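You operate a simulated robot arm through the tools that you are given. There is no shell and no other tool. Be economical: measure what you need, move in short steps, check, and stop when the job is done.

You are at the controls of a simulated two-armed robot. One attempt, no reset.

Task
Wipe up the spill on the top of the feed bench with the green towel and put it back.

It is judged by the outcome, as a careful person would: the job done as asked, and still so three seconds after it is handed in. It fails if anything else is knocked over, pushed out of place, dropped, spilled or broken. Flat cloth is picked up by pressing the open fingertips on it (5 to 10 N) and closing them slowly along it; thin cloth reads only 2 to 8 mm in the jaws.

Robot
Two 7-joint arms with two-finger parallel grippers on one trunk, on a base that drives. Base frame: it is fixed to the floor where the robot stands at the start and does not move with it; the origin is under the middle of the robot, x ahead of it, y to its left, z up. Units: cm, rad, N and s.
The left shoulder is at the start at [-8.2, 11.9, 85.1], the right one opposite. With the tool pointing down near the work surface each hand reaches from about 14 to 58 cm from the robot's upright axis, wherever it stands, measured 20 degrees to its own side. Payload 3.43 kg a hand.
The TCP of each hand is the grasp point between the finger pads, 3 cm short of the fingertips. In the tool frame z runs along the fingers and y along their closing line. The gripper opens to 9.4 cm. The fingers are 2.8 cm wide and 1 cm thick; the gripper's body (5 by 9.6 cm) begins 5.5 cm behind the TCP.
Orientation is that of the tool frame in the base frame, as [roll, pitch, yaw] about the fixed x, y, z axes, in that order (R = Rz(yaw) Ry(pitch) Rx(roll)). With the fingers straight down and closing along the base's y, the tool's x points along the base's -x, its y along +y and its z along -z.

Tools
- The arms move only by the tool arm_command. It takes "left_increments", "right_increments" or both (then of equal length, played together; a hand with none holds still); each is a list of rows, each a list of 3 entries, a list of its own where there are three numbers: the shift along the tool's x, y, z in cm, then the turn, a rotation vector about the tool's x, y, z in rad, then the finger opening in cm, from 0 to 9.4. In form: [[[tx, ty, tz], [rx, ry, rz], claw], ...]. A call has 1 to 12 rows; each row is the pose to reach, as a shift and turn from the pose commanded when the call began, along the tool's axes at that moment. Each row takes 0.2 s and may step no farther than 5 cm and 0.15 rad from the row before; otherwise, or with a gripper value out of range, the whole call is refused. A pose out of reach is approached as far as the arm can. The call stops where the force on the tool passes 40 N (or 10 N more than at its start, if that is more) or the arm is blocked; 0.2 s more then pass. Each finger travels about 15.3 cm/s and halts on what it meets, pressing with about 34 N; the grip force reading is that of the motor and also rises with nothing between the fingers. The clock runs only during rows and for 0.2 s after the last one: add rows that repeat a pose to give the fingers time. It gives the time, the measured TCP pose, the force on the tool (base axes), the opening and the grip force at its end, in the units of the frame above (readings bear some noise), with the torque about the TCP (base axes, N m) and any sound that the robot's microphone picked up.
- Cameras (640 x 400 px; columns grow to the right, rows downward): "scene" is now at [3.53, -3.31, 157.14]; the picture's right is [-0.40, -0.92, 0.00], its down [-0.71, 0.30, -0.64] and it looks along [0.59, -0.25, -0.77] (base axes); focal length 252 px, centre (320, 200). "left" rides on the left gripper at [7.6, -1.4, -10.3] in its tool frame; the picture's right is [0.18, 0.98, 0.00], its down [-0.75, 0.14, -0.64] and it looks along [-0.63, 0.12, 0.77] (tool axes); focal length 243 px, centre (320, 200). "right" rides on the right gripper at [7.6, 1.4, -10.2] in its tool frame; the picture's right is [-0.18, 0.98, 0.00], its down [-0.75, -0.14, -0.64] and it looks along [-0.63, -0.12, 0.77] (tool axes); focal length 243 px, centre (320, 200). There is no depth. A picture from a camera that has moved, and an enlarged one, comes with that camera's place and axes in the base frame and with its lens. The place of the scene camera against the robot may be out by one fixed shift of up to 1.8 cm in any direction.
- get_image(camera): a new picture of that camera. The clock stands still meanwhile.
- raise_lower(by): slides the trunk up (or, below 0, down) by that many cm; the arms and the scene camera ride with it, the base frame stays. It gives what a move gives, with no picture.
- roll_base(legs): drives the robot by 1 to 6 legs, each [ahead, left, turn to the left] in cm, cm and rad, along the robot's own axes; the way and the turn of a leg run together, so that a leg with both is an arc; at most 150 cm and 3.142 rad a leg. The arms and the cameras ride along, it lands a little off, and it stops where it bumps. It gives what a move gives.
- aim_head(pan, tilt): turns the head with the scene camera to pan (to the left, within 2.496 rad either way) and tilt (down, from -0.506 to 1.204), counted from straight ahead of the robot. It gives what a move gives.
- close_up(camera, box): a new picture of the part [left, top, right, bottom] of that camera's present view, enlarged. The clock stands still meanwhile.
- finish_job(): hands the job in; it is judged then, once.

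Go step by step. Nothing tells you exact positions but the pictures and the camera data: compare them with the known pose of the tool, close in by small moves and look again before you grip or let go. The budget is 120 turns and 92 pictures, counting those below and the enlarged ones. Unless the task says otherwise, let go and move clear before handing in, and close with one line.

The tools are called as name(argument=value, ...) on one line, values as JSON. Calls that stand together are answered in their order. arm_command: Moves the arms, as the interface text tells. Its arguments: {"type":"object","properties":{"left_increments":{"type":"array","items":{"type":"array"}},"right_increments":{"type":"array","items":{"type":"array"}}},"required":[]} The other tools are called the same way: raise_lower (by) slides the trunk up or down; roll_base (legs) drives the base; aim_head (pan, tilt) turns the head that bears the scene camera; get_image (camera) takes a picture; close_up (camera, box) takes an enlarged picture of a part of a camera's view; finish_job () hands the job in.

At the start:

```text
clock: 0.0
left_tcp_pos: [29.32, -4.57, 113.68]
left_tool_rot: [-3.141, 0.001, 3.139]
left_ft_force: [-0.7, -0.2, -0.2]
left_moment: [0.03, 0.01, 0.01]
left_width: 9.39
left_grasp_force: 0.1
right_tcp_pos: [22.81, -28.3, 114.46]
right_tool_rot: [-3.141, -0.001, -3.141]
right_ft_force: [0.8, -0.2, -0.2]
right_moment: [-0.02, 0.0, 0.01]
right_width: 9.4
right_grasp_force: 0.0
trunk travel left (down, up): [-27.5, 6.0]
robot x, y, heading: [-0.36, 0.33, 0.004]
head pan, tilt: [-0.407, 0.876]
```

scene: 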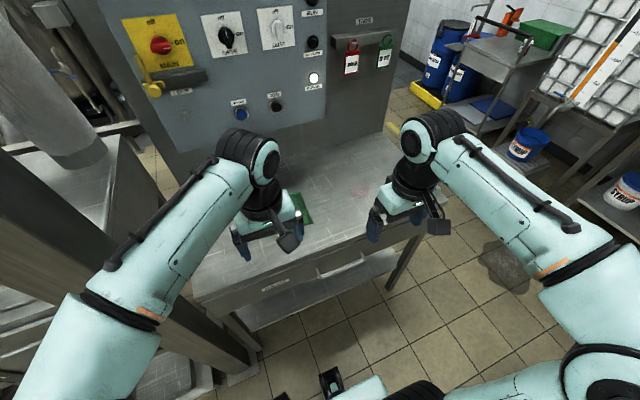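
right: 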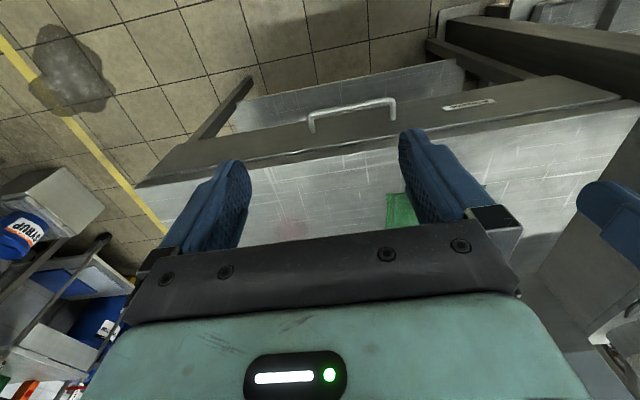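
left: 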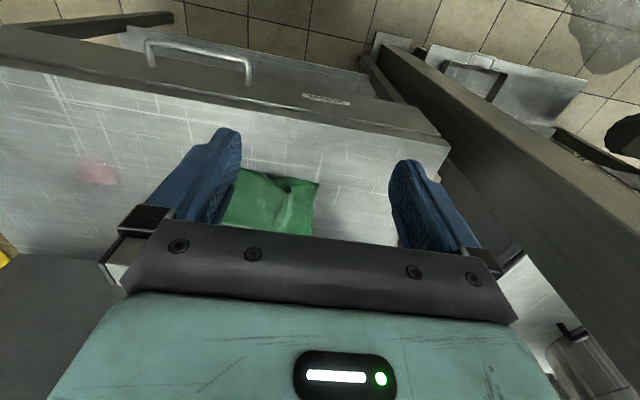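

The green towel lies on a metal bench ahead, with a faint pinkish spill to its right. I'll read the labels and look closer before moving.

close_up(camera="left", box=[0, 40, 460, 300])

close_up(camera="scene", box=[180, 130, 460, 305])

close_up(camera="scene", box=[100, 0, 420, 200])

```text
1.39 times, centred on (230, 170) of left
camera zoom: at [21.83, -5.97, 124.0], right [-0.18, 0.98, 0.0], down [0.75, 0.14, 0.64], along [0.63, 0.12, -0.77], focal length 338 px, centre (445, 242)
```

zoom: 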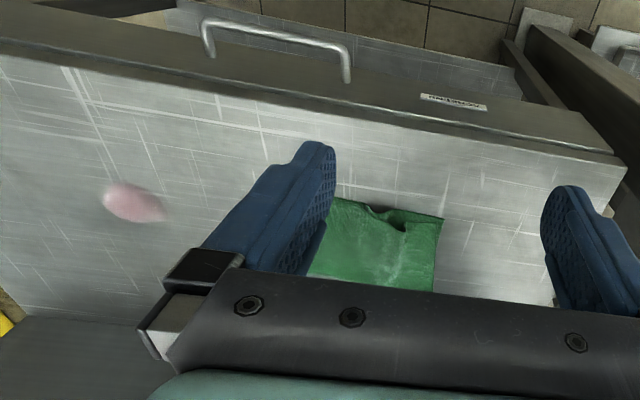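

```text
2.29 times, centred on (320, 218) of scene
camera zoom: at [3.53, -3.31, 157.14], right [-0.4, -0.92, 0.0], down [-0.71, 0.3, -0.64], along [0.59, -0.25, -0.77], focal length 575 px, centre (320, 160)
```

zoom: 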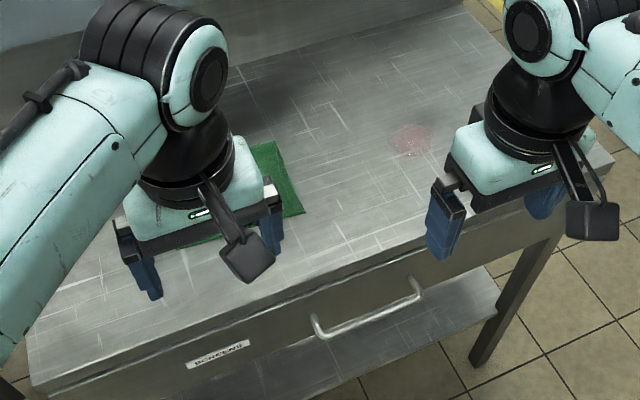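

```text
2.00 times, centred on (260, 100) of scene
camera zoom: at [3.53, -3.31, 157.14], right [-0.4, -0.92, 0.0], down [-0.71, 0.3, -0.64], along [0.59, -0.25, -0.77], focal length 503 px, centre (440, 400)
```

zoom: 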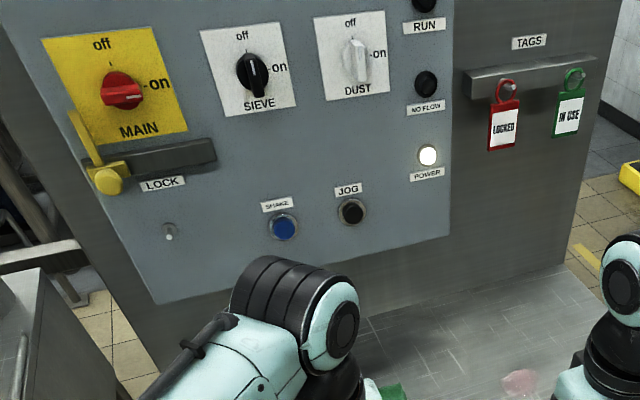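

The front bench's label is not readable yet, and I need to be sure it's the feed bench. I'll zoom in on it and look around with the head.

close_up(camera="scene", box=[250, 270, 300, 301])

aim_head(pan=0.9, tilt=0.7)

get_image(camera="scene")

aim_head(pan=-1.2, tilt=0.7)

get_image(camera="scene")

```text
12.80 times, centred on (275, 286) of scene
camera zoom: at [3.53, -3.31, 157.14], right [-0.4, -0.92, 0.0], down [-0.71, 0.3, -0.64], along [0.59, -0.25, -0.77], focal length 3219 px, centre (896, -894)
```

zoom: 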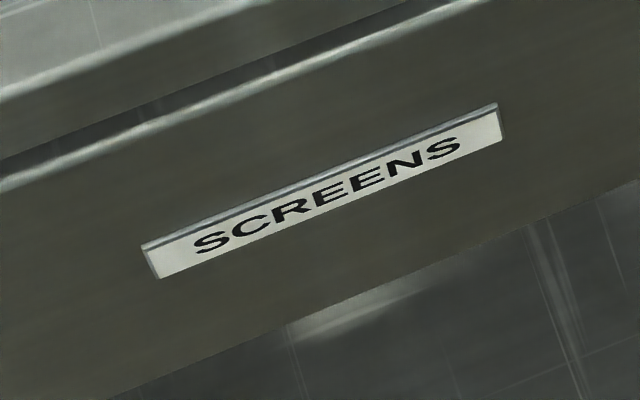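

```text
clock: 1.5
left_tcp_pos: [29.45, -4.53, 113.57]
left_tool_rot: [3.141, 0.001, -3.139]
left_ft_force: [0.9, -0.2, 0.6]
left_moment: [-0.03, -0.01, 0.0]
left_width: 9.39
left_grasp_force: 0.0
right_tcp_pos: [22.96, -28.34, 114.42]
right_tool_rot: [3.141, 0.0, -3.141]
right_ft_force: [-0.1, -0.8, 0.4]
right_moment: [-0.01, -0.04, 0.01]
right_width: 9.42
right_grasp_force: 0.0
trunk travel left (down, up): [-27.5, 6.0]
robot x, y, heading: [0.03, -0.17, -0.005]
head pan, tilt: [0.901, 0.7]
```

```text
84 pictures are left
camera scene: at [1.76, 6.38, 158.57], right [0.78, -0.62, 0.0], down [-0.4, -0.5, -0.76], along [0.48, 0.6, -0.64], focal length 252 px, centre (320, 200)
```

scene: 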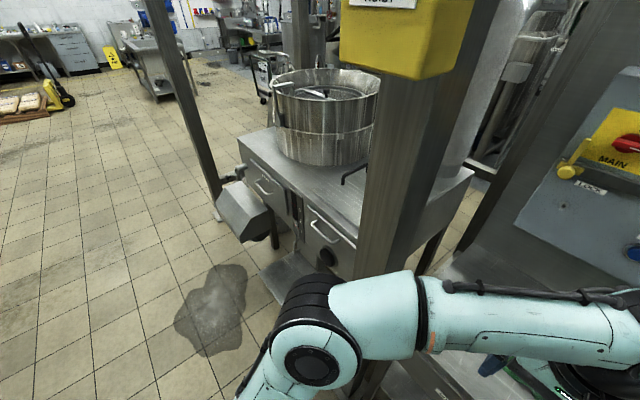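

```text
clock: 3.5
left_tcp_pos: [29.38, -4.5, 113.63]
left_tool_rot: [-3.142, 0.001, -3.141]
left_ft_force: [-0.2, -0.3, 0.1]
left_moment: [-0.02, -0.01, -0.03]
left_width: 9.39
left_grasp_force: 0.0
right_tcp_pos: [22.86, -28.24, 114.45]
right_tool_rot: [3.141, 0.0, 3.142]
right_ft_force: [0.2, -0.2, 0.8]
right_moment: [0.01, 0.01, -0.03]
right_width: 9.4
right_grasp_force: 0.0
trunk travel left (down, up): [-27.5, 6.0]
robot x, y, heading: [0.25, -0.01, -0.005]
head pan, tilt: [-1.201, 0.7]
```

```text
83 pictures are left
camera scene: at [-0.44, -8.19, 158.57], right [-0.93, -0.36, 0.0], down [-0.23, 0.6, -0.76], along [0.28, -0.71, -0.64], focal length 252 px, centre (320, 200)
```

scene: 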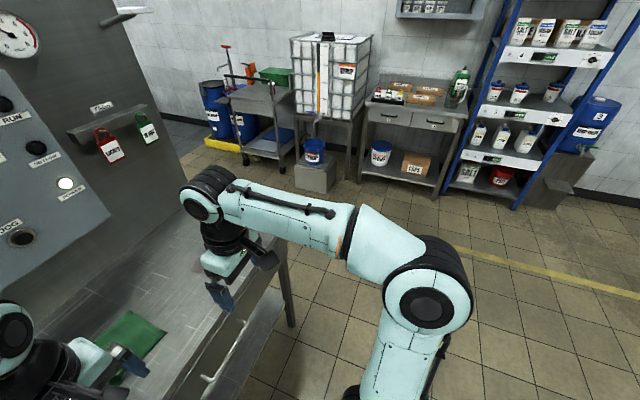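

This bench, in front of the machine, holds the only green towel and the pink spill; "SCREENS" is just its drawer's label. I'll lower the trunk to get parallax for the bench height.

raise_lower(by=-12)

get_image(camera="left")

aim_head(pan=-0.3, tilt=0.9)

get_image(camera="scene")

```text
clock: 5.0
left_tcp_pos: [29.38, -4.49, 101.65]
left_tool_rot: [-3.141, -0.001, 3.141]
left_ft_force: [0.4, 0.2, -0.2]
left_moment: [0.0, 0.0, -0.04]
left_width: 9.39
left_grasp_force: 0.1
right_tcp_pos: [22.87, -28.17, 102.51]
right_tool_rot: [-3.14, 0.0, -3.14]
right_ft_force: [0.7, 0.3, 0.0]
right_moment: [-0.01, 0.01, -0.01]
right_width: 9.37
right_grasp_force: 0.0
trunk travel left (down, up): [-15.5, 18.0]
robot x, y, heading: [0.23, -0.02, -0.002]
head pan, tilt: [-1.201, 0.7]
```

```text
82 pictures are left
camera left: at [21.84, -5.96, 112.02], right [-0.18, 0.98, 0.0], down [0.75, 0.14, 0.64], along [0.63, 0.12, -0.77], focal length 243 px, centre (320, 200)
```

left: 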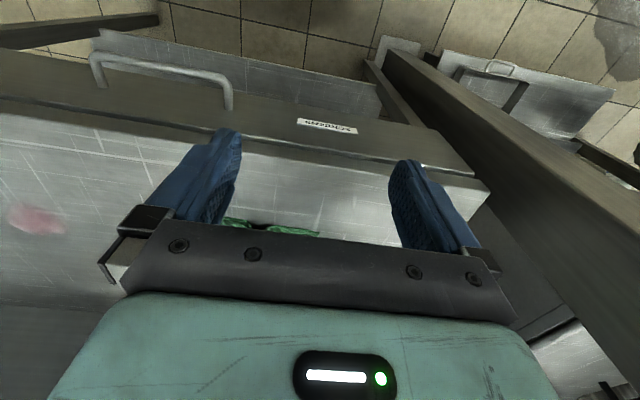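

```text
clock: 6.2
left_tcp_pos: [29.43, -4.51, 101.66]
left_tool_rot: [3.141, -0.002, 3.141]
left_ft_force: [0.6, 0.2, 0.1]
left_moment: [0.0, -0.01, -0.04]
left_width: 9.42
left_grasp_force: 0.0
right_tcp_pos: [22.87, -28.23, 102.4]
right_tool_rot: [-3.141, -0.001, -3.141]
right_ft_force: [0.2, 0.4, -0.7]
right_moment: [0.01, 0.01, -0.01]
right_width: 9.38
right_grasp_force: 0.0
trunk travel left (down, up): [-15.5, 18.0]
robot x, y, heading: [0.17, -0.07, -0.001]
head pan, tilt: [-0.3, 0.901]
```

```text
81 pictures are left
camera scene: at [4.38, -2.51, 145.02], right [-0.3, -0.96, 0.0], down [-0.75, 0.23, -0.62], along [0.59, -0.18, -0.78], focal length 252 px, centre (320, 200)
```

scene: 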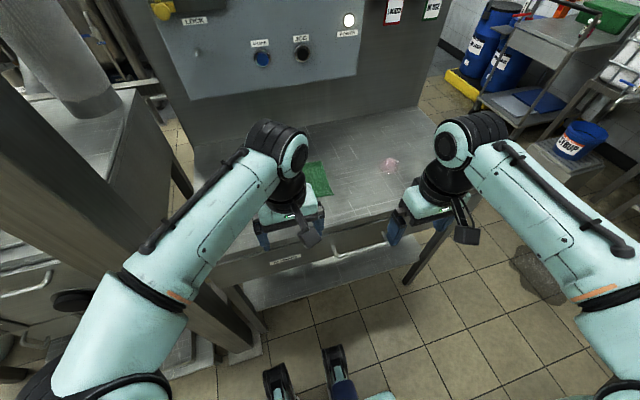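

Parallax puts the bench top near z≈88, its front edge at x≈36, the spill near (52,-40) and the towel near (50,-9). I'll raise the trunk back and drive a bit ahead and right so that the right hand reaches both.

raise_lower(by=10)

roll_base(legs=[[0, -9, 0], [6, 0, 0]])

get_image(camera="right")

get_image(camera="left")

get_image(camera="scene")

```text
clock: 7.5
left_tcp_pos: [29.26, -4.44, 111.67]
left_tool_rot: [3.141, 0.0, 3.141]
left_ft_force: [-0.4, 0.2, 0.6]
left_moment: [0.01, -0.05, 0.0]
left_width: 9.4
left_grasp_force: 0.0
right_tcp_pos: [22.68, -28.31, 112.4]
right_tool_rot: [3.141, 0.0, 3.141]
right_ft_force: [-0.1, 0.3, -0.8]
right_moment: [0.01, -0.03, -0.02]
right_width: 9.42
right_grasp_force: 0.1
trunk travel left (down, up): [-25.5, 8.0]
robot x, y, heading: [0.15, 0.03, 0.001]
head pan, tilt: [-0.3, 0.901]
```

```text
clock: 9.5
left_tcp_pos: [35.48, -13.57, 111.56]
left_tool_rot: [3.14, -0.002, 3.141]
left_ft_force: [0.5, 0.3, 0.1]
left_moment: [0.03, 0.0, 0.03]
left_width: 9.4
left_grasp_force: 0.1
right_tcp_pos: [28.92, -37.39, 112.28]
right_tool_rot: [3.141, 0.0, 3.14]
right_ft_force: [-0.2, 0.3, -0.4]
right_moment: [-0.01, 0.01, 0.01]
right_width: 9.39
right_grasp_force: 0.0
trunk travel left (down, up): [-25.5, 8.0]
robot x, y, heading: [5.84, -9.24, 0.0]
head pan, tilt: [-0.3, 0.901]
```

```text
80 pictures are left
camera right: at [21.41, -36.07, 122.57], right [0.18, 0.98, 0.0], down [0.75, -0.14, 0.64], along [0.63, -0.12, -0.77], focal length 243 px, centre (320, 200)
```

right: 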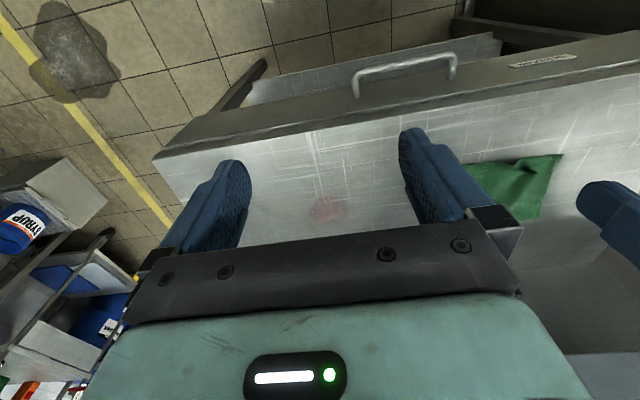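

```text
79 pictures are left
camera left: at [27.92, -15.08, 121.98], right [-0.18, 0.98, 0.0], down [0.75, 0.14, 0.64], along [0.63, 0.12, -0.77], focal length 243 px, centre (320, 200)
```

left: 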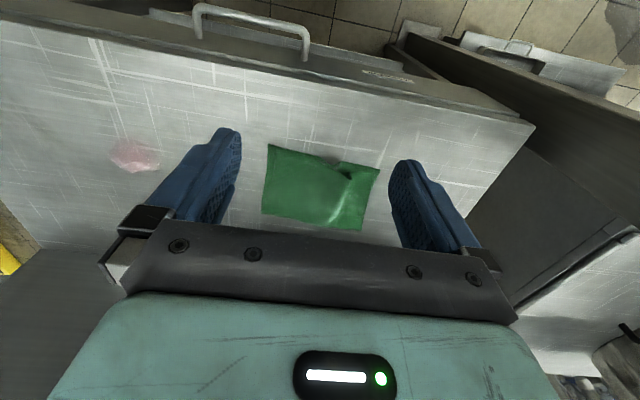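

```text
78 pictures are left
camera scene: at [9.84, -11.61, 154.81], right [-0.3, -0.96, 0.0], down [-0.75, 0.23, -0.62], along [0.59, -0.18, -0.78], focal length 252 px, centre (320, 200)
```

scene: 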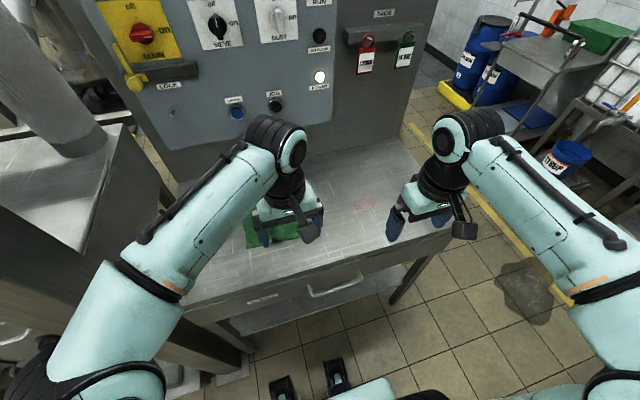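

The towel's corners come out at about x 46–62, y -20–0, centred near (54,-10), and the spill is about (52,-40) and 7 cm wide. I'll retract the left hand and bring the right hand over the towel.

arm_command(left_increments=[[[2.5, 3, -1], [0, 0, 0], 9.4], [[5, 6, -2], [0, 0, 0], 9.4], [[7.5, 9, -3], [0, 0, 0], 9.4], [[10, 12, -4], [0, 0, 0], 9.4]])

arm_command(right_increments=[[[-2.5, 2.7, 0.7], [0, 0, 0], 7], [[-5, 5.4, 1.4], [0, 0, 0], 7], [[-7.5, 8.1, 2.1], [0, 0, 0], 6], [[-10, 10.8, 2.8], [0, 0, 0], 5], [[-12.5, 13.5, 3.5], [0, 0, 0], 5], [[-15, 16.2, 4.2], [0, 0, 0], 5], [[-17.5, 18.9, 4.9], [0, 0, 0], 5], [[-20, 21.6, 5.6], [0, 0, 0], 5], [[-22.5, 24.3, 6.3], [0, 0, 0], 5], [[-25, 27, 7], [0, 0, 0], 5], [[-25, 27, 7], [0, 0, 0], 5]])

get_image(camera="right")

get_image(camera="scene")

```text
clock: 10.5
left_tcp_pos: [25.28, -1.52, 115.61]
left_tool_rot: [-3.141, -0.001, -3.141]
left_ft_force: [-0.2, 0.0, -0.6]
left_moment: [-0.02, 0.0, 0.03]
left_width: 9.39
left_grasp_force: 0.0
right_tcp_pos: [28.85, -37.39, 112.37]
right_tool_rot: [-3.141, -0.001, 3.141]
right_ft_force: [-0.3, -0.5, 0.9]
right_moment: [-0.02, 0.01, -0.03]
right_width: 9.37
right_grasp_force: 0.1
trunk travel left (down, up): [-25.5, 8.0]
robot x, y, heading: [5.76, -9.11, 0.001]
head pan, tilt: [-0.3, 0.901]
```

```text
clock: 12.9
left_tcp_pos: [25.32, -1.6, 115.52]
left_tool_rot: [3.141, 0.001, 3.141]
left_ft_force: [-0.2, 0.2, 0.9]
left_moment: [0.01, 0.0, -0.04]
left_width: 9.4
left_grasp_force: 0.0
right_tcp_pos: [52.65, -10.28, 105.04]
right_tool_rot: [-3.14, -0.002, -3.141]
right_ft_force: [0.9, -0.9, -0.1]
right_moment: [0.04, 0.01, -0.01]
right_width: 4.99
right_grasp_force: 0.0
right hand out of reach, approached as far as the arm can: row 10, 11
trunk travel left (down, up): [-25.5, 8.0]
robot x, y, heading: [6.09, -9.04, -0.001]
head pan, tilt: [-0.3, 0.901]
```

```text
77 pictures are left
camera right: at [45.12, -9.05, 115.2], right [0.18, 0.98, 0.0], down [0.75, -0.14, 0.64], along [0.63, -0.12, -0.77], focal length 243 px, centre (320, 200)
```

right: 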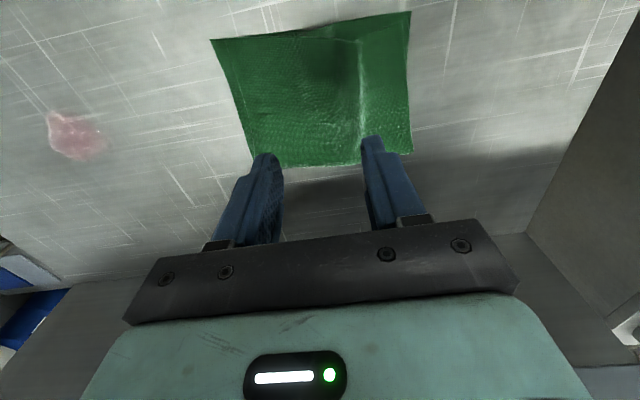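

```text
76 pictures are left
camera scene: at [9.7, -11.64, 154.82], right [-0.3, -0.96, 0.0], down [-0.75, 0.23, -0.62], along [0.59, -0.18, -0.78], focal length 252 px, centre (320, 200)
```

scene: 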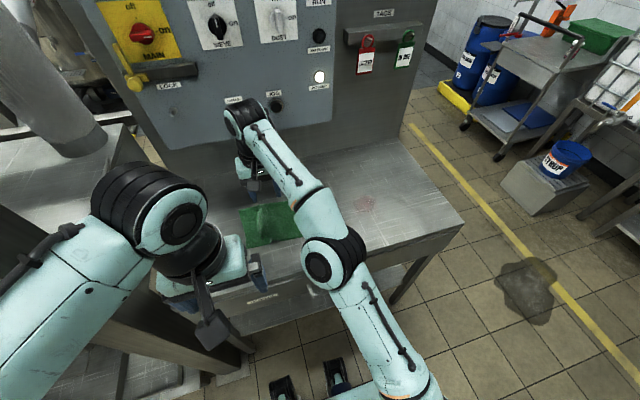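

Corner estimates agree, but the right arm is at its reach limit here. I'll drive 5 cm ahead, then bring the right hand to above the towel's centre.

roll_base(legs=[[5, 0, 0]])

```text
clock: 13.8
left_tcp_pos: [30.32, -1.6, 115.68]
left_tool_rot: [-3.141, -0.001, 3.141]
left_ft_force: [-0.1, 0.8, -0.4]
left_moment: [-0.03, 0.03, -0.03]
left_width: 9.39
left_grasp_force: 0.0
right_tcp_pos: [57.62, -10.33, 104.96]
right_tool_rot: [-3.141, 0.001, 3.14]
right_ft_force: [1.6, -0.3, 0.7]
right_moment: [0.05, -0.04, 0.04]
right_width: 4.99
right_grasp_force: 0.1
trunk travel left (down, up): [-25.5, 8.0]
robot x, y, heading: [10.68, -8.92, 0.007]
head pan, tilt: [-0.3, 0.901]
```

Now descending toward the towel's centre, with the opening at 4 cm.

arm_command(right_increments=[[[2, 0, 3], [0, 0, 0], 4], [[3.5, 0, 6], [0, 0, 0], 4], [[4, 0, 9], [0, 0, 0], 4], [[4, 0, 11], [0, 0, 0], 4], [[4, 0, 11], [0, 0, 0], 4]])

get_image(camera="right")

```text
clock: 15.1
left_tcp_pos: [30.26, -1.61, 115.65]
left_tool_rot: [-3.141, -0.001, 3.14]
left_ft_force: [-1.5, 0.4, -1.1]
left_moment: [0.0, 0.0, 0.02]
left_width: 9.43
left_grasp_force: 0.1
right_tcp_pos: [53.59, -10.4, 93.97]
right_tool_rot: [-3.141, 0.0, 3.14]
right_ft_force: [-0.6, 0.1, 0.9]
right_moment: [0.02, -0.02, 0.05]
right_width: 4.0
right_grasp_force: 0.0
trunk travel left (down, up): [-25.5, 8.0]
robot x, y, heading: [10.73, -9.4, -0.001]
head pan, tilt: [-0.3, 0.901]
```

```text
75 pictures are left
camera right: at [46.04, -9.04, 104.24], right [0.19, 0.98, 0.0], down [0.75, -0.14, 0.64], along [0.63, -0.12, -0.77], focal length 243 px, centre (320, 200)
```

right: 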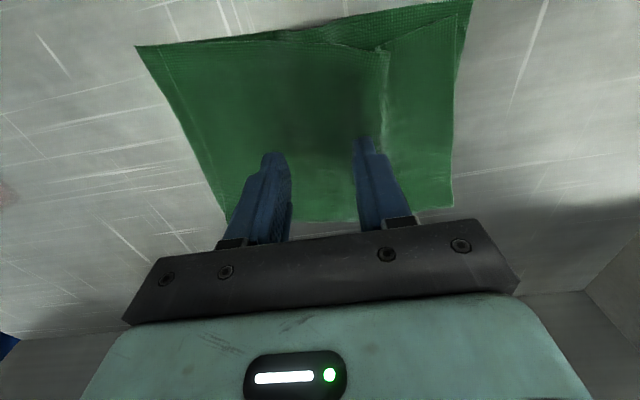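

The fingers are above the towel's centre. I'll descend in small steps to feel contact.

arm_command(right_increments=[[[0, 0, 0.7], [0, 0, 0], 4], [[0, 0, 1.4], [0, 0, 0], 4], [[0, 0, 2], [0, 0, 0], 4]])

```text
clock: 15.8
left_tcp_pos: [30.26, -1.53, 115.7]
left_tool_rot: [3.14, 0.001, -3.142]
left_ft_force: [0.1, 0.1, -0.2]
left_moment: [-0.02, 0.03, -0.03]
left_width: 9.39
left_grasp_force: 0.0
right_tcp_pos: [53.5, -10.33, 92.1]
right_tool_rot: [-3.14, 0.0, -3.141]
right_ft_force: [0.4, -0.7, 0.2]
right_moment: [-0.03, -0.01, 0.03]
right_width: 4.01
right_grasp_force: 0.1
trunk travel left (down, up): [-25.5, 8.0]
robot x, y, heading: [11.01, -9.01, 0.001]
head pan, tilt: [-0.3, 0.901]
```

arm_command(right_increments=[[[0, 0, 0.4], [0, 0, 0], 4], [[0, 0, 0.8], [0, 0, 0], 4]])

```text
clock: 16.4
left_tcp_pos: [30.29, -1.5, 115.61]
left_tool_rot: [-3.141, 0.001, -3.141]
left_ft_force: [-0.1, 0.1, -0.5]
left_moment: [-0.03, 0.01, 0.02]
left_width: 9.38
left_grasp_force: 0.0
right_tcp_pos: [53.52, -10.33, 91.26]
right_tool_rot: [-3.141, 0.001, -3.141]
right_ft_force: [-0.2, 0.0, 0.5]
right_moment: [0.0, -0.01, -0.01]
right_width: 4.03
right_grasp_force: 0.1
trunk travel left (down, up): [-25.5, 8.0]
robot x, y, heading: [10.62, -9.37, 0.002]
head pan, tilt: [-0.3, 0.901]
```

No contact yet at TCP z 91.3, so I'm continuing down in small steps.

arm_command(right_increments=[[[0, 0, 0.3], [0, 0, 0], 4], [[0, 0, 0.6], [0, 0, 0], 4]])

get_image(camera="right")

```text
clock: 17.1
left_tcp_pos: [30.04, -1.69, 115.67]
left_tool_rot: [3.141, 0.002, 3.139]
left_ft_force: [0.1, 0.2, 1.2]
left_moment: [-0.01, 0.02, -0.01]
left_width: 9.41
left_grasp_force: 0.1
right_tcp_pos: [53.45, -10.14, 91.2]
right_tool_rot: [3.137, 0.01, 3.14]
right_ft_force: [-3.0, -3.9, 37.7]
right_moment: [-0.66, 0.26, -0.01]
right_width: 4.0
right_grasp_force: 0.3
trunk travel left (down, up): [-25.5, 8.0]
robot x, y, heading: [10.66, -9.15, 0.001]
head pan, tilt: [-0.3, 0.901]
```

```text
74 pictures are left
camera right: at [45.9, -9.0, 101.29], right [0.18, 0.98, 0.01], down [0.75, -0.14, 0.65], along [0.64, -0.12, -0.76], focal length 243 px, centre (320, 200)
```

right: 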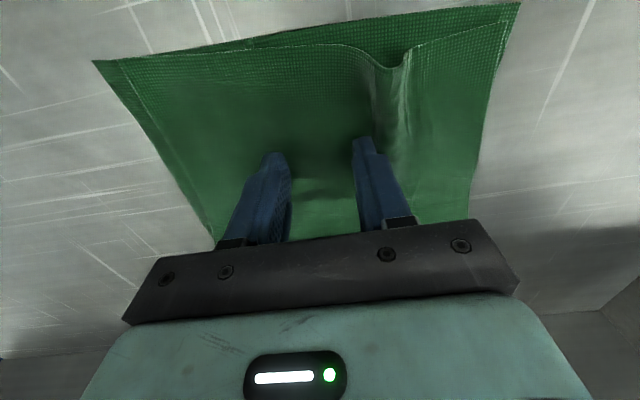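

The fingertips bottom out at TCP z≈91.2, pressing with 38 N. I'll ease off to about 8 N, then close slowly along the cloth.

arm_command(right_increments=[[[0, 0, -0.45], [0, 0, 0], 4], [[0, 0, -0.45], [0, 0, 0], 4]])

```text
clock: 17.6
left_tcp_pos: [30.04, -1.56, 115.67]
left_tool_rot: [-3.141, 0.001, 3.141]
left_ft_force: [-0.3, 0.9, 0.2]
left_moment: [-0.01, 0.03, 0.0]
left_width: 9.39
left_grasp_force: 0.1
right_tcp_pos: [53.47, -10.26, 91.12]
right_tool_rot: [3.14, 0.005, 3.141]
right_ft_force: [3.7, 0.3, 23.9]
right_moment: [-0.17, -0.09, -0.04]
right_width: 4.0
right_grasp_force: 0.0
trunk travel left (down, up): [-25.5, 8.0]
robot x, y, heading: [11.02, -9.33, -0.005]
head pan, tilt: [-0.3, 0.901]
```

arm_command(right_increments=[[[0, 0, -0.25], [0, 0, 0], 4], [[0, 0, -0.25], [0, 0, 0], 4]])

```text
clock: 18.2
left_tcp_pos: [30.19, -1.61, 115.71]
left_tool_rot: [-3.141, 0.001, -3.141]
left_ft_force: [0.0, -0.1, 0.9]
left_moment: [-0.04, -0.03, 0.0]
left_width: 9.4
left_grasp_force: 0.1
right_tcp_pos: [53.57, -10.32, 91.15]
right_tool_rot: [-3.139, -0.003, -3.141]
right_ft_force: [2.2, 0.9, 6.6]
right_moment: [0.06, -0.1, -0.04]
right_width: 4.01
right_grasp_force: 0.1
trunk travel left (down, up): [-25.5, 8.0]
robot x, y, heading: [10.94, -9.18, -0.0]
head pan, tilt: [-0.3, 0.901]
```

The contact force is 6.6 N, which is right for this cloth. I'll close slowly.

arm_command(right_increments=[[[0, 0, 0], [0, 0, 0], 3.6], [[0, 0, 0], [0, 0, 0], 3.2], [[0, 0, 0], [0, 0, 0], 2.8], [[0, 0, 0], [0, 0, 0], 2.4], [[0, 0, 0], [0, 0, 0], 2.0], [[0, 0, 0], [0, 0, 0], 1.6], [[0, 0, 0], [0, 0, 0], 1.2], [[0, 0, 0], [0, 0, 0], 0.8], [[0, 0, 0], [0, 0, 0], 0.4], [[0, 0, 0], [0, 0, 0], 0], [[0, 0, 0], [0, 0, 0], 0], [[0, 0, 0], [0, 0, 0], 0]])

get_image(camera="right")

```text
clock: 20.9
left_tcp_pos: [30.3, -1.64, 115.71]
left_tool_rot: [3.141, -0.001, 3.141]
left_ft_force: [-0.1, -0.2, 0.2]
left_moment: [0.03, -0.01, -0.01]
left_width: 9.41
left_grasp_force: 0.0
right_tcp_pos: [53.58, -10.32, 91.27]
right_tool_rot: [3.141, 0.001, -3.141]
right_ft_force: [-0.2, -0.2, 0.9]
right_moment: [-0.05, -0.01, -0.04]
right_width: 0.58
right_grasp_force: 34.1
trunk travel left (down, up): [-25.5, 8.0]
robot x, y, heading: [11.09, -9.09, -0.002]
head pan, tilt: [-0.3, 0.901]
```

```text
73 pictures are left
camera right: at [46.02, -9.01, 101.52], right [0.18, 0.98, 0.0], down [0.75, -0.14, 0.64], along [0.63, -0.12, -0.77], focal length 243 px, centre (320, 200)
```

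right: 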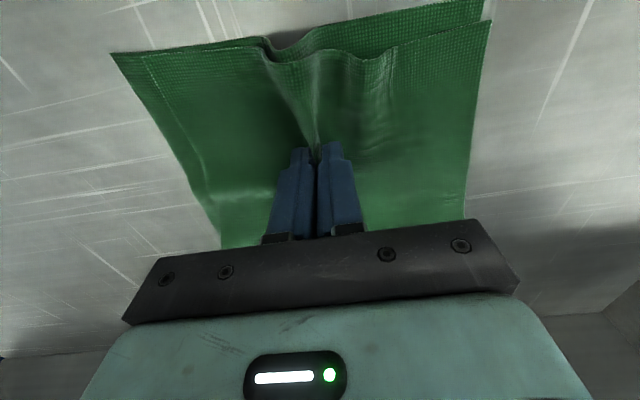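

The jaws read 5.8 mm, so the cloth is caught. I'll lift and check.

arm_command(right_increments=[[[0, 0, -2], [0, 0, 0], 0], [[0, 0, -4], [0, 0, 0], 0], [[0, 0, -7], [0, 0, 0], 0], [[0, 0, -10], [0, 0, 0], 0], [[0, 0, -12], [0, 0, 0], 0], [[0, 0, -12], [0, 0, 0], 0]])

get_image(camera="right")

get_image(camera="scene")

```text
clock: 22.2
left_tcp_pos: [30.33, -1.61, 115.6]
left_tool_rot: [3.141, 0.0, -3.141]
left_ft_force: [0.0, 0.4, -0.6]
left_moment: [-0.01, -0.01, 0.01]
left_width: 9.42
left_grasp_force: 0.0
right_tcp_pos: [53.61, -10.18, 103.38]
right_tool_rot: [3.14, 0.0, -3.141]
right_ft_force: [-0.8, 0.1, -0.6]
right_moment: [-0.03, -0.01, -0.03]
right_width: 0.6
right_grasp_force: 33.9
trunk travel left (down, up): [-25.5, 8.0]
robot x, y, heading: [10.85, -8.92, 0.0]
head pan, tilt: [-0.3, 0.901]
```

```text
72 pictures are left
camera right: at [46.01, -9.0, 113.56], right [0.18, 0.98, 0.0], down [0.75, -0.14, 0.64], along [0.63, -0.12, -0.77], focal length 243 px, centre (320, 200)
```

right: 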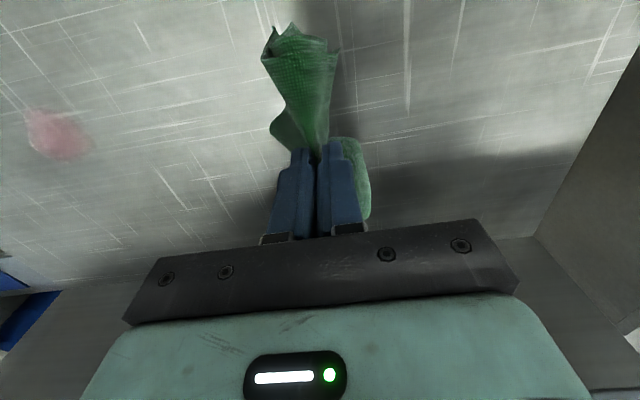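

```text
71 pictures are left
camera scene: at [14.62, -11.59, 154.82], right [-0.3, -0.96, 0.0], down [-0.75, 0.23, -0.62], along [0.59, -0.18, -0.78], focal length 252 px, centre (320, 200)
```

scene: 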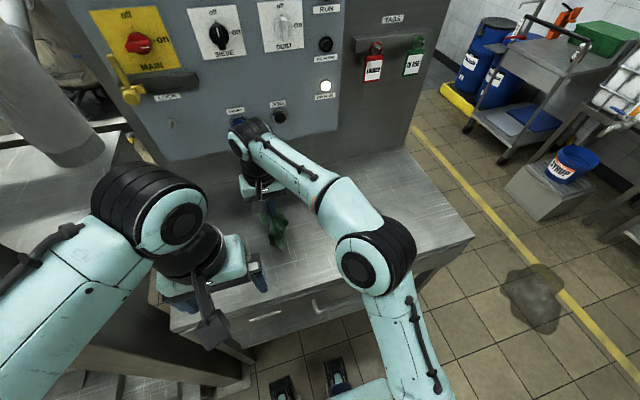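

The towel is held and hangs clear of the bench. The spill spans about x 49–55.5, y -43 to -36.5, so I'll carry the towel over it.

arm_command(right_increments=[[[0, -3, -1], [0, 0, 0], 0], [[0, -6, -2], [0, 0, 0], 0], [[0.2, -9, -2], [0, 0, 0], 0], [[0.4, -12, -2], [0, 0, 0], 0], [[0.6, -15, -2], [0, 0, 0], 0], [[0.8, -18, -2], [0, 0, 0], 0], [[1, -21, -2], [0, 0, 0], 0], [[1.2, -24, -2], [0, 0, 0], 0], [[1.2, -27, -2], [0, 0, 0], 0], [[1.2, -29.5, -2], [0, 0, 0], 0], [[1.2, -29.5, -2], [0, 0, 0], 0]])

get_image(camera="right")

get_image(camera="scene")

```text
clock: 24.6
left_tcp_pos: [30.3, -1.55, 115.54]
left_tool_rot: [3.141, 0.0, 3.142]
left_ft_force: [-0.4, -0.6, 1.2]
left_moment: [0.0, -0.01, 0.0]
left_width: 9.41
left_grasp_force: 0.0
right_tcp_pos: [52.29, -39.64, 105.41]
right_tool_rot: [3.141, 0.001, 3.141]
right_ft_force: [0.4, 0.3, 0.1]
right_moment: [0.0, 0.01, -0.01]
right_width: 0.6
right_grasp_force: 33.7
trunk travel left (down, up): [-25.5, 8.0]
robot x, y, heading: [10.71, -9.12, 0.003]
head pan, tilt: [-0.3, 0.901]
```

```text
70 pictures are left
camera right: at [44.8, -38.54, 115.5], right [0.18, 0.98, 0.0], down [0.75, -0.14, 0.64], along [0.63, -0.12, -0.77], focal length 243 px, centre (320, 200)
```

right: 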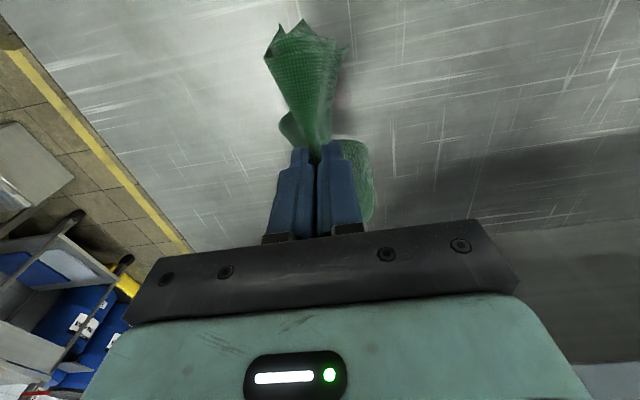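

```text
69 pictures are left
camera scene: at [14.61, -11.56, 154.82], right [-0.3, -0.96, 0.0], down [-0.75, 0.23, -0.62], along [0.59, -0.18, -0.78], focal length 252 px, centre (320, 200)
```

scene: 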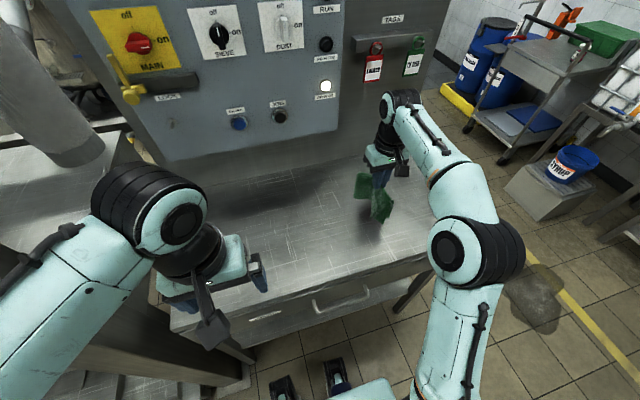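

The towel is over the spill. I'll lower it onto the bench, watching the force.

arm_command(right_increments=[[[0, 0, 3], [0, 0, 0], 0], [[0, 0, 6], [0, 0, 0], 0], [[0, 0, 9], [0, 0, 0], 0], [[0, 0, 11], [0, 0, 0], 0], [[0, 0, 12.5], [0, 0, 0], 0], [[0, 0, 13.3], [0, 0, 0], 0], [[0, 0, 13.3], [0, 0, 0], 0]])

get_image(camera="right")

```text
clock: 26.2
left_tcp_pos: [30.22, -1.57, 115.62]
left_tool_rot: [3.141, 0.0, 3.14]
left_ft_force: [0.6, -0.9, -0.6]
left_moment: [-0.01, -0.03, -0.02]
left_width: 9.4
left_grasp_force: 0.1
right_tcp_pos: [52.4, -39.89, 92.08]
right_tool_rot: [-3.141, 0.0, -3.141]
right_ft_force: [-0.3, -1.2, 1.7]
right_moment: [0.01, -0.02, -0.02]
right_width: 0.6
right_grasp_force: 34.3
trunk travel left (down, up): [-25.5, 8.0]
robot x, y, heading: [10.94, -9.34, 0.001]
head pan, tilt: [-0.3, 0.901]
```

```text
68 pictures are left
camera right: at [44.81, -38.56, 102.19], right [0.18, 0.98, 0.0], down [0.75, -0.14, 0.64], along [0.63, -0.12, -0.77], focal length 243 px, centre (320, 200)
```

right: 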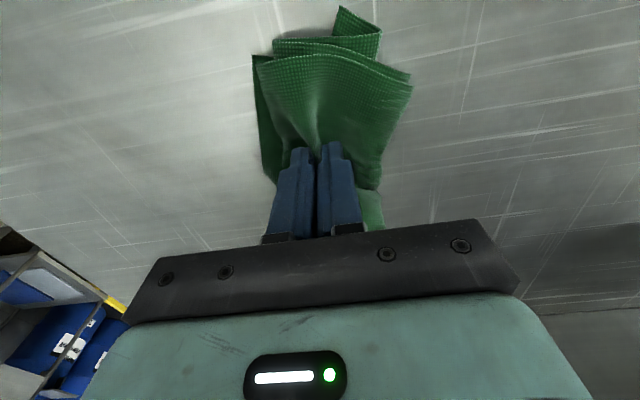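

The wad covers the spill. I'll press gently a bit further.

arm_command(right_increments=[[[0, 0, 0.4], [0, 0, 0], 0], [[0, 0, 0.7], [0, 0, 0], 0], [[0, 0, 0.7], [0, 0, 0], 0]])

```text
clock: 27.1
left_tcp_pos: [30.19, -1.51, 115.69]
left_tool_rot: [3.141, 0.001, 3.141]
left_ft_force: [0.7, -0.3, 0.2]
left_moment: [0.03, 0.01, 0.01]
left_width: 9.39
left_grasp_force: 0.1
right_tcp_pos: [52.32, -39.83, 91.43]
right_tool_rot: [-3.141, 0.006, -3.141]
right_ft_force: [0.5, -0.8, 16.6]
right_moment: [0.02, -0.08, 0.0]
right_width: 0.61
right_grasp_force: 34.3
trunk travel left (down, up): [-25.5, 8.0]
robot x, y, heading: [11.3, -9.2, -0.001]
head pan, tilt: [-0.3, 0.901]
```

Contact is firm at about 17 N. I'll wipe in overlapping strokes across the spill, slightly eased.

arm_command(right_increments=[[[2, 0, -0.1], [0, 0, 0], 0], [[4, 0, -0.1], [0, 0, 0], 0], [[4, 2, -0.1], [0, 0, 0], 0], [[2, 2, -0.1], [0, 0, 0], 0], [[0, 2, -0.1], [0, 0, 0], 0], [[-2, 2, -0.1], [0, 0, 0], 0], [[-4, 2, -0.1], [0, 0, 0], 0], [[-4, 4, -0.1], [0, 0, 0], 0], [[-2, 4, -0.1], [0, 0, 0], 0], [[0, 4, -0.1], [0, 0, 0], 0], [[2, 4, -0.1], [0, 0, 0], 0], [[4, 4, -0.1], [0, 0, 0], 0]])

get_image(camera="right")

```text
clock: 29.6
left_tcp_pos: [30.18, -1.47, 115.71]
left_tool_rot: [3.141, 0.001, -3.14]
left_ft_force: [0.3, -0.7, 0.7]
left_moment: [0.01, 0.02, 0.01]
left_width: 9.39
left_grasp_force: 0.0
right_tcp_pos: [48.34, -35.78, 91.43]
right_tool_rot: [3.141, 0.004, 3.141]
right_ft_force: [5.7, 0.2, 14.7]
right_moment: [-0.01, -0.24, 0.0]
right_width: 0.58
right_grasp_force: 34.5
trunk travel left (down, up): [-25.5, 8.0]
robot x, y, heading: [10.98, -9.31, 0.003]
head pan, tilt: [-0.3, 0.901]
```

```text
67 pictures are left
camera right: at [40.85, -34.42, 101.61], right [0.18, 0.98, 0.0], down [0.75, -0.14, 0.64], along [0.63, -0.12, -0.77], focal length 243 px, centre (320, 200)
```

right: 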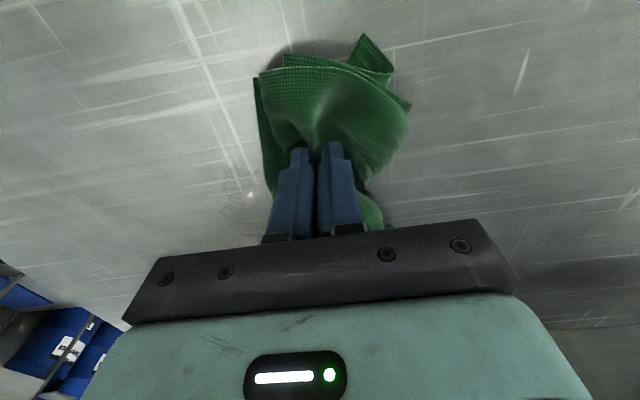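

The first half is wiped well. Now I'll do the other side in the same way.

arm_command(right_increments=[[[0, -3, 0], [0, 0, 0], 0], [[-3, -3, 0], [0, 0, 0], 0], [[-6, -3, 0], [0, 0, 0], 0], [[-8, -3, 0], [0, 0, 0], 0], [[-8, -5, 0], [0, 0, 0], 0], [[-5, -5, 0], [0, 0, 0], 0], [[-2, -5, 0], [0, 0, 0], 0], [[0, -5, 0], [0, 0, 0], 0], [[0, -7, 0], [0, 0, 0], 0], [[-3, -7, 0], [0, 0, 0], 0], [[-6, -7, 0], [0, 0, 0], 0], [[-8, -7, 0], [0, 0, 0], 0]])

arm_command(right_increments=[[[0, -1.5, 0], [0, 0, 0], 0], [[2.5, -1.5, 0], [0, 0, 0], 0], [[5, -1.5, 0], [0, 0, 0], 0], [[8, -1.5, 0], [0, 0, 0], 0], [[8, 1, 0], [0, 0, 0], 0], [[5, 2, 0], [0, 0, 0], 0], [[2, 2, 0], [0, 0, 0], 0], [[1, 4, 0], [0, 0, 0], 0], [[4, 4, 0], [0, 0, 0], 0], [[4, 4, -3], [0, 0, 0], 0], [[4, 8, -8], [0, 0, 0], 0], [[4, 12, -13], [0, 0, 0], 0]])

get_image(camera="right")

get_image(camera="scene")

```text
clock: 32.2
left_tcp_pos: [30.32, -1.51, 115.52]
left_tool_rot: [3.141, 0.001, -3.142]
left_ft_force: [-0.8, 0.0, -1.0]
left_moment: [-0.02, -0.03, -0.04]
left_width: 9.39
left_grasp_force: 0.1
right_tcp_pos: [56.55, -42.83, 91.51]
right_tool_rot: [-3.141, -0.001, 3.14]
right_ft_force: [-2.7, 0.2, 2.8]
right_moment: [-0.02, 0.05, 0.03]
right_width: 0.61
right_grasp_force: 33.7
trunk travel left (down, up): [-25.5, 8.0]
robot x, y, heading: [10.81, -9.06, 0.0]
head pan, tilt: [-0.3, 0.901]
```

```text
refused: row 11 steps farther than a row can; nothing moved
```

```text
66 pictures are left
camera right: at [48.86, -41.61, 101.65], right [0.18, 0.98, 0.0], down [0.75, -0.14, 0.64], along [0.63, -0.12, -0.77], focal length 243 px, centre (320, 200)
```

right: 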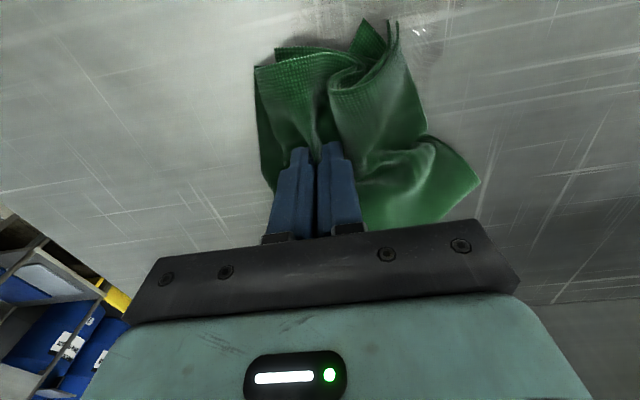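

```text
65 pictures are left
camera scene: at [14.6, -11.57, 154.82], right [-0.3, -0.96, 0.0], down [-0.75, 0.23, -0.62], along [0.59, -0.18, -0.78], focal length 252 px, centre (320, 200)
```

scene: 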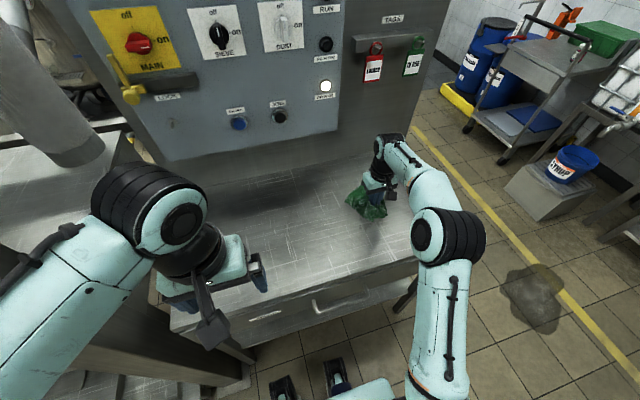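

No red shows around the wad. I'll finish the last strokes with a bit more press, then lift to inspect.

arm_command(right_increments=[[[0, -1.5, 0.1], [0, 0, 0], 0], [[2.5, -1.5, 0.1], [0, 0, 0], 0], [[5, -1.5, 0.1], [0, 0, 0], 0], [[8, -1.5, 0.05], [0, 0, 0], 0], [[8, 1, 0.05], [0, 0, 0], 0], [[5, 2, 0.1], [0, 0, 0], 0], [[2, 2, 0.1], [0, 0, 0], 0], [[1, 4, 0.1], [0, 0, 0], 0], [[4, 4, 0.05], [0, 0, 0], 0], [[4, 4, -3], [0, 0, 0], 0], [[4, 4, -7], [0, 0, 0], 0], [[4, 4, -11], [0, 0, 0], 0]])

arm_command(right_increments=[[[0, 4, -2], [0, 0, 0], 0], [[0, 8, -2], [0, 0, 0], 0], [[0, 12, -2], [0, 0, 0], 0], [[0, 12, -2], [0, 0, 0], 0]])

get_image(camera="right")

close_up(camera="scene", box=[280, 120, 480, 245])

```text
clock: 34.9
left_tcp_pos: [30.18, -1.6, 115.53]
left_tool_rot: [-3.141, 0.0, -3.141]
left_ft_force: [-0.6, 0.3, 0.4]
left_moment: [0.01, -0.01, 0.0]
left_width: 9.38
left_grasp_force: 0.1
right_tcp_pos: [52.48, -38.71, 102.45]
right_tool_rot: [3.141, 0.001, 3.141]
right_ft_force: [-0.1, 0.8, 0.3]
right_moment: [-0.03, 0.01, 0.0]
right_width: 0.61
right_grasp_force: 33.8
trunk travel left (down, up): [-25.5, 8.0]
robot x, y, heading: [10.6, -8.72, 0.004]
head pan, tilt: [-0.3, 0.901]
```

```text
clock: 35.9
left_tcp_pos: [30.22, -1.65, 115.61]
left_tool_rot: [3.141, 0.001, 3.142]
left_ft_force: [0.1, 0.5, 0.4]
left_moment: [0.04, 0.02, -0.02]
left_width: 9.42
left_grasp_force: 0.0
right_tcp_pos: [52.36, -26.94, 104.48]
right_tool_rot: [3.141, 0.0, 3.14]
right_ft_force: [-0.9, 0.1, -0.2]
right_moment: [0.01, 0.0, 0.03]
right_width: 0.59
right_grasp_force: 34.1
trunk travel left (down, up): [-25.5, 8.0]
robot x, y, heading: [11.07, -8.84, -0.006]
head pan, tilt: [-0.3, 0.901]
```

```text
64 pictures are left
camera right: at [44.86, -25.5, 114.6], right [0.18, 0.98, 0.0], down [0.75, -0.14, 0.64], along [0.63, -0.12, -0.77], focal length 243 px, centre (320, 200)
```

right: 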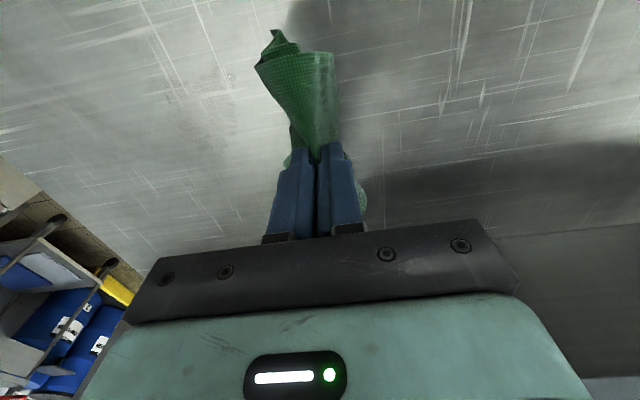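

```text
3.20 times, centred on (380, 182) of scene
camera zoom: at [14.61, -11.65, 154.81], right [-0.3, -0.96, 0.0], down [-0.75, 0.23, -0.62], along [0.59, -0.18, -0.78], focal length 805 px, centre (128, 256)
```

zoom: 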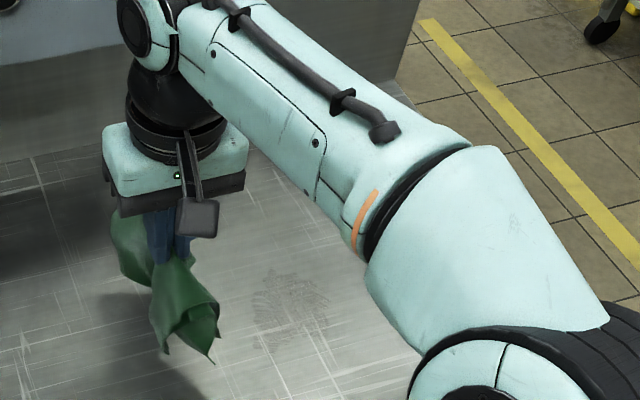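

The red is gone, but a faint greyish mark remains where the spill was. I'll zoom in on it.

close_up(camera="right", box=[130, 40, 290, 140])

close_up(camera="scene", box=[340, 190, 404, 230])

```text
4.00 times, centred on (210, 90) of right
camera zoom: at [44.86, -25.5, 114.6], right [0.18, 0.98, 0.0], down [0.75, -0.14, 0.64], along [0.63, -0.12, -0.77], focal length 970 px, centre (760, 640)
```

zoom: 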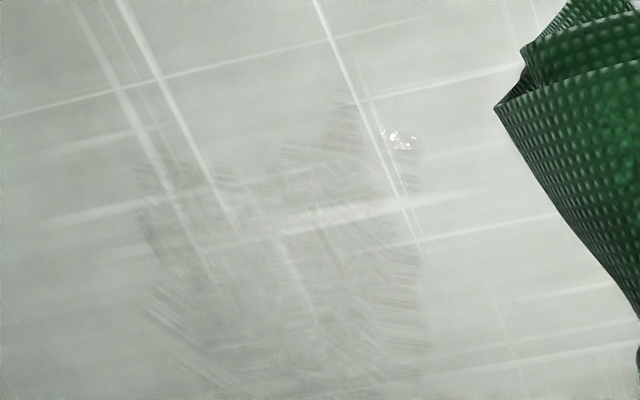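

```text
10.00 times, centred on (372, 210) of scene
camera zoom: at [14.61, -11.65, 154.81], right [-0.3, -0.96, 0.0], down [-0.75, 0.23, -0.62], along [0.59, -0.18, -0.78], focal length 2515 px, centre (-200, 100)
```

zoom: 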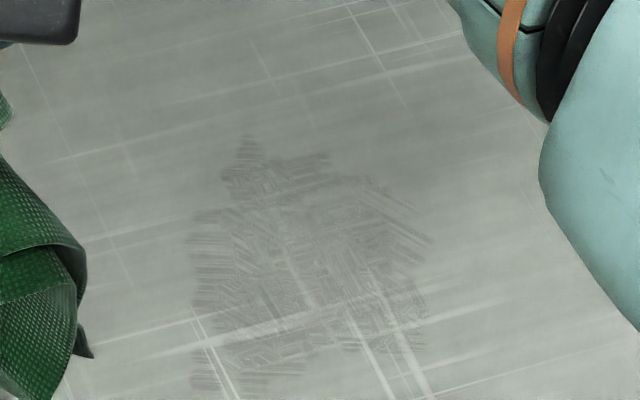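

What's left is a thin damp film, at about x 48–56, y -44 to -36. I'll do a second, denser pass, with strokes along y.

arm_command(right_increments=[[[0, -4, 0], [0, 0, 0], 0], [[0, -8, 0], [0, 0, 0], 0], [[-1, -11, 0], [0, 0, 0], 0], [[-2, -11, 3], [0, 0, 0], 0], [[-3, -11, 6], [0, 0, 0], 0], [[-4, -11, 9], [0, 0, 0], 0], [[-4, -11, 11], [0, 0, 0], 0], [[-4, -11, 12.4], [0, 0, 0], 0], [[-4, -11, 12.9], [0, 0, 0], 0], [[-4, -11, 13.05], [0, 0, 0], 0], [[-4, -11, 13.05], [0, 0, 0], 0]])

```text
clock: 38.2
left_tcp_pos: [30.13, -1.55, 115.59]
left_tool_rot: [-3.14, 0.0, -3.142]
left_ft_force: [-0.7, 0.5, -0.8]
left_moment: [0.05, -0.01, 0.03]
left_width: 9.39
left_grasp_force: 0.0
right_tcp_pos: [56.4, -37.86, 91.57]
right_tool_rot: [3.141, 0.005, -3.141]
right_ft_force: [0.1, -0.9, 13.8]
right_moment: [-0.02, -0.03, -0.01]
right_width: 0.59
right_grasp_force: 34.4
trunk travel left (down, up): [-25.5, 8.0]
robot x, y, heading: [10.77, -8.96, 0.004]
head pan, tilt: [-0.3, 0.901]
```

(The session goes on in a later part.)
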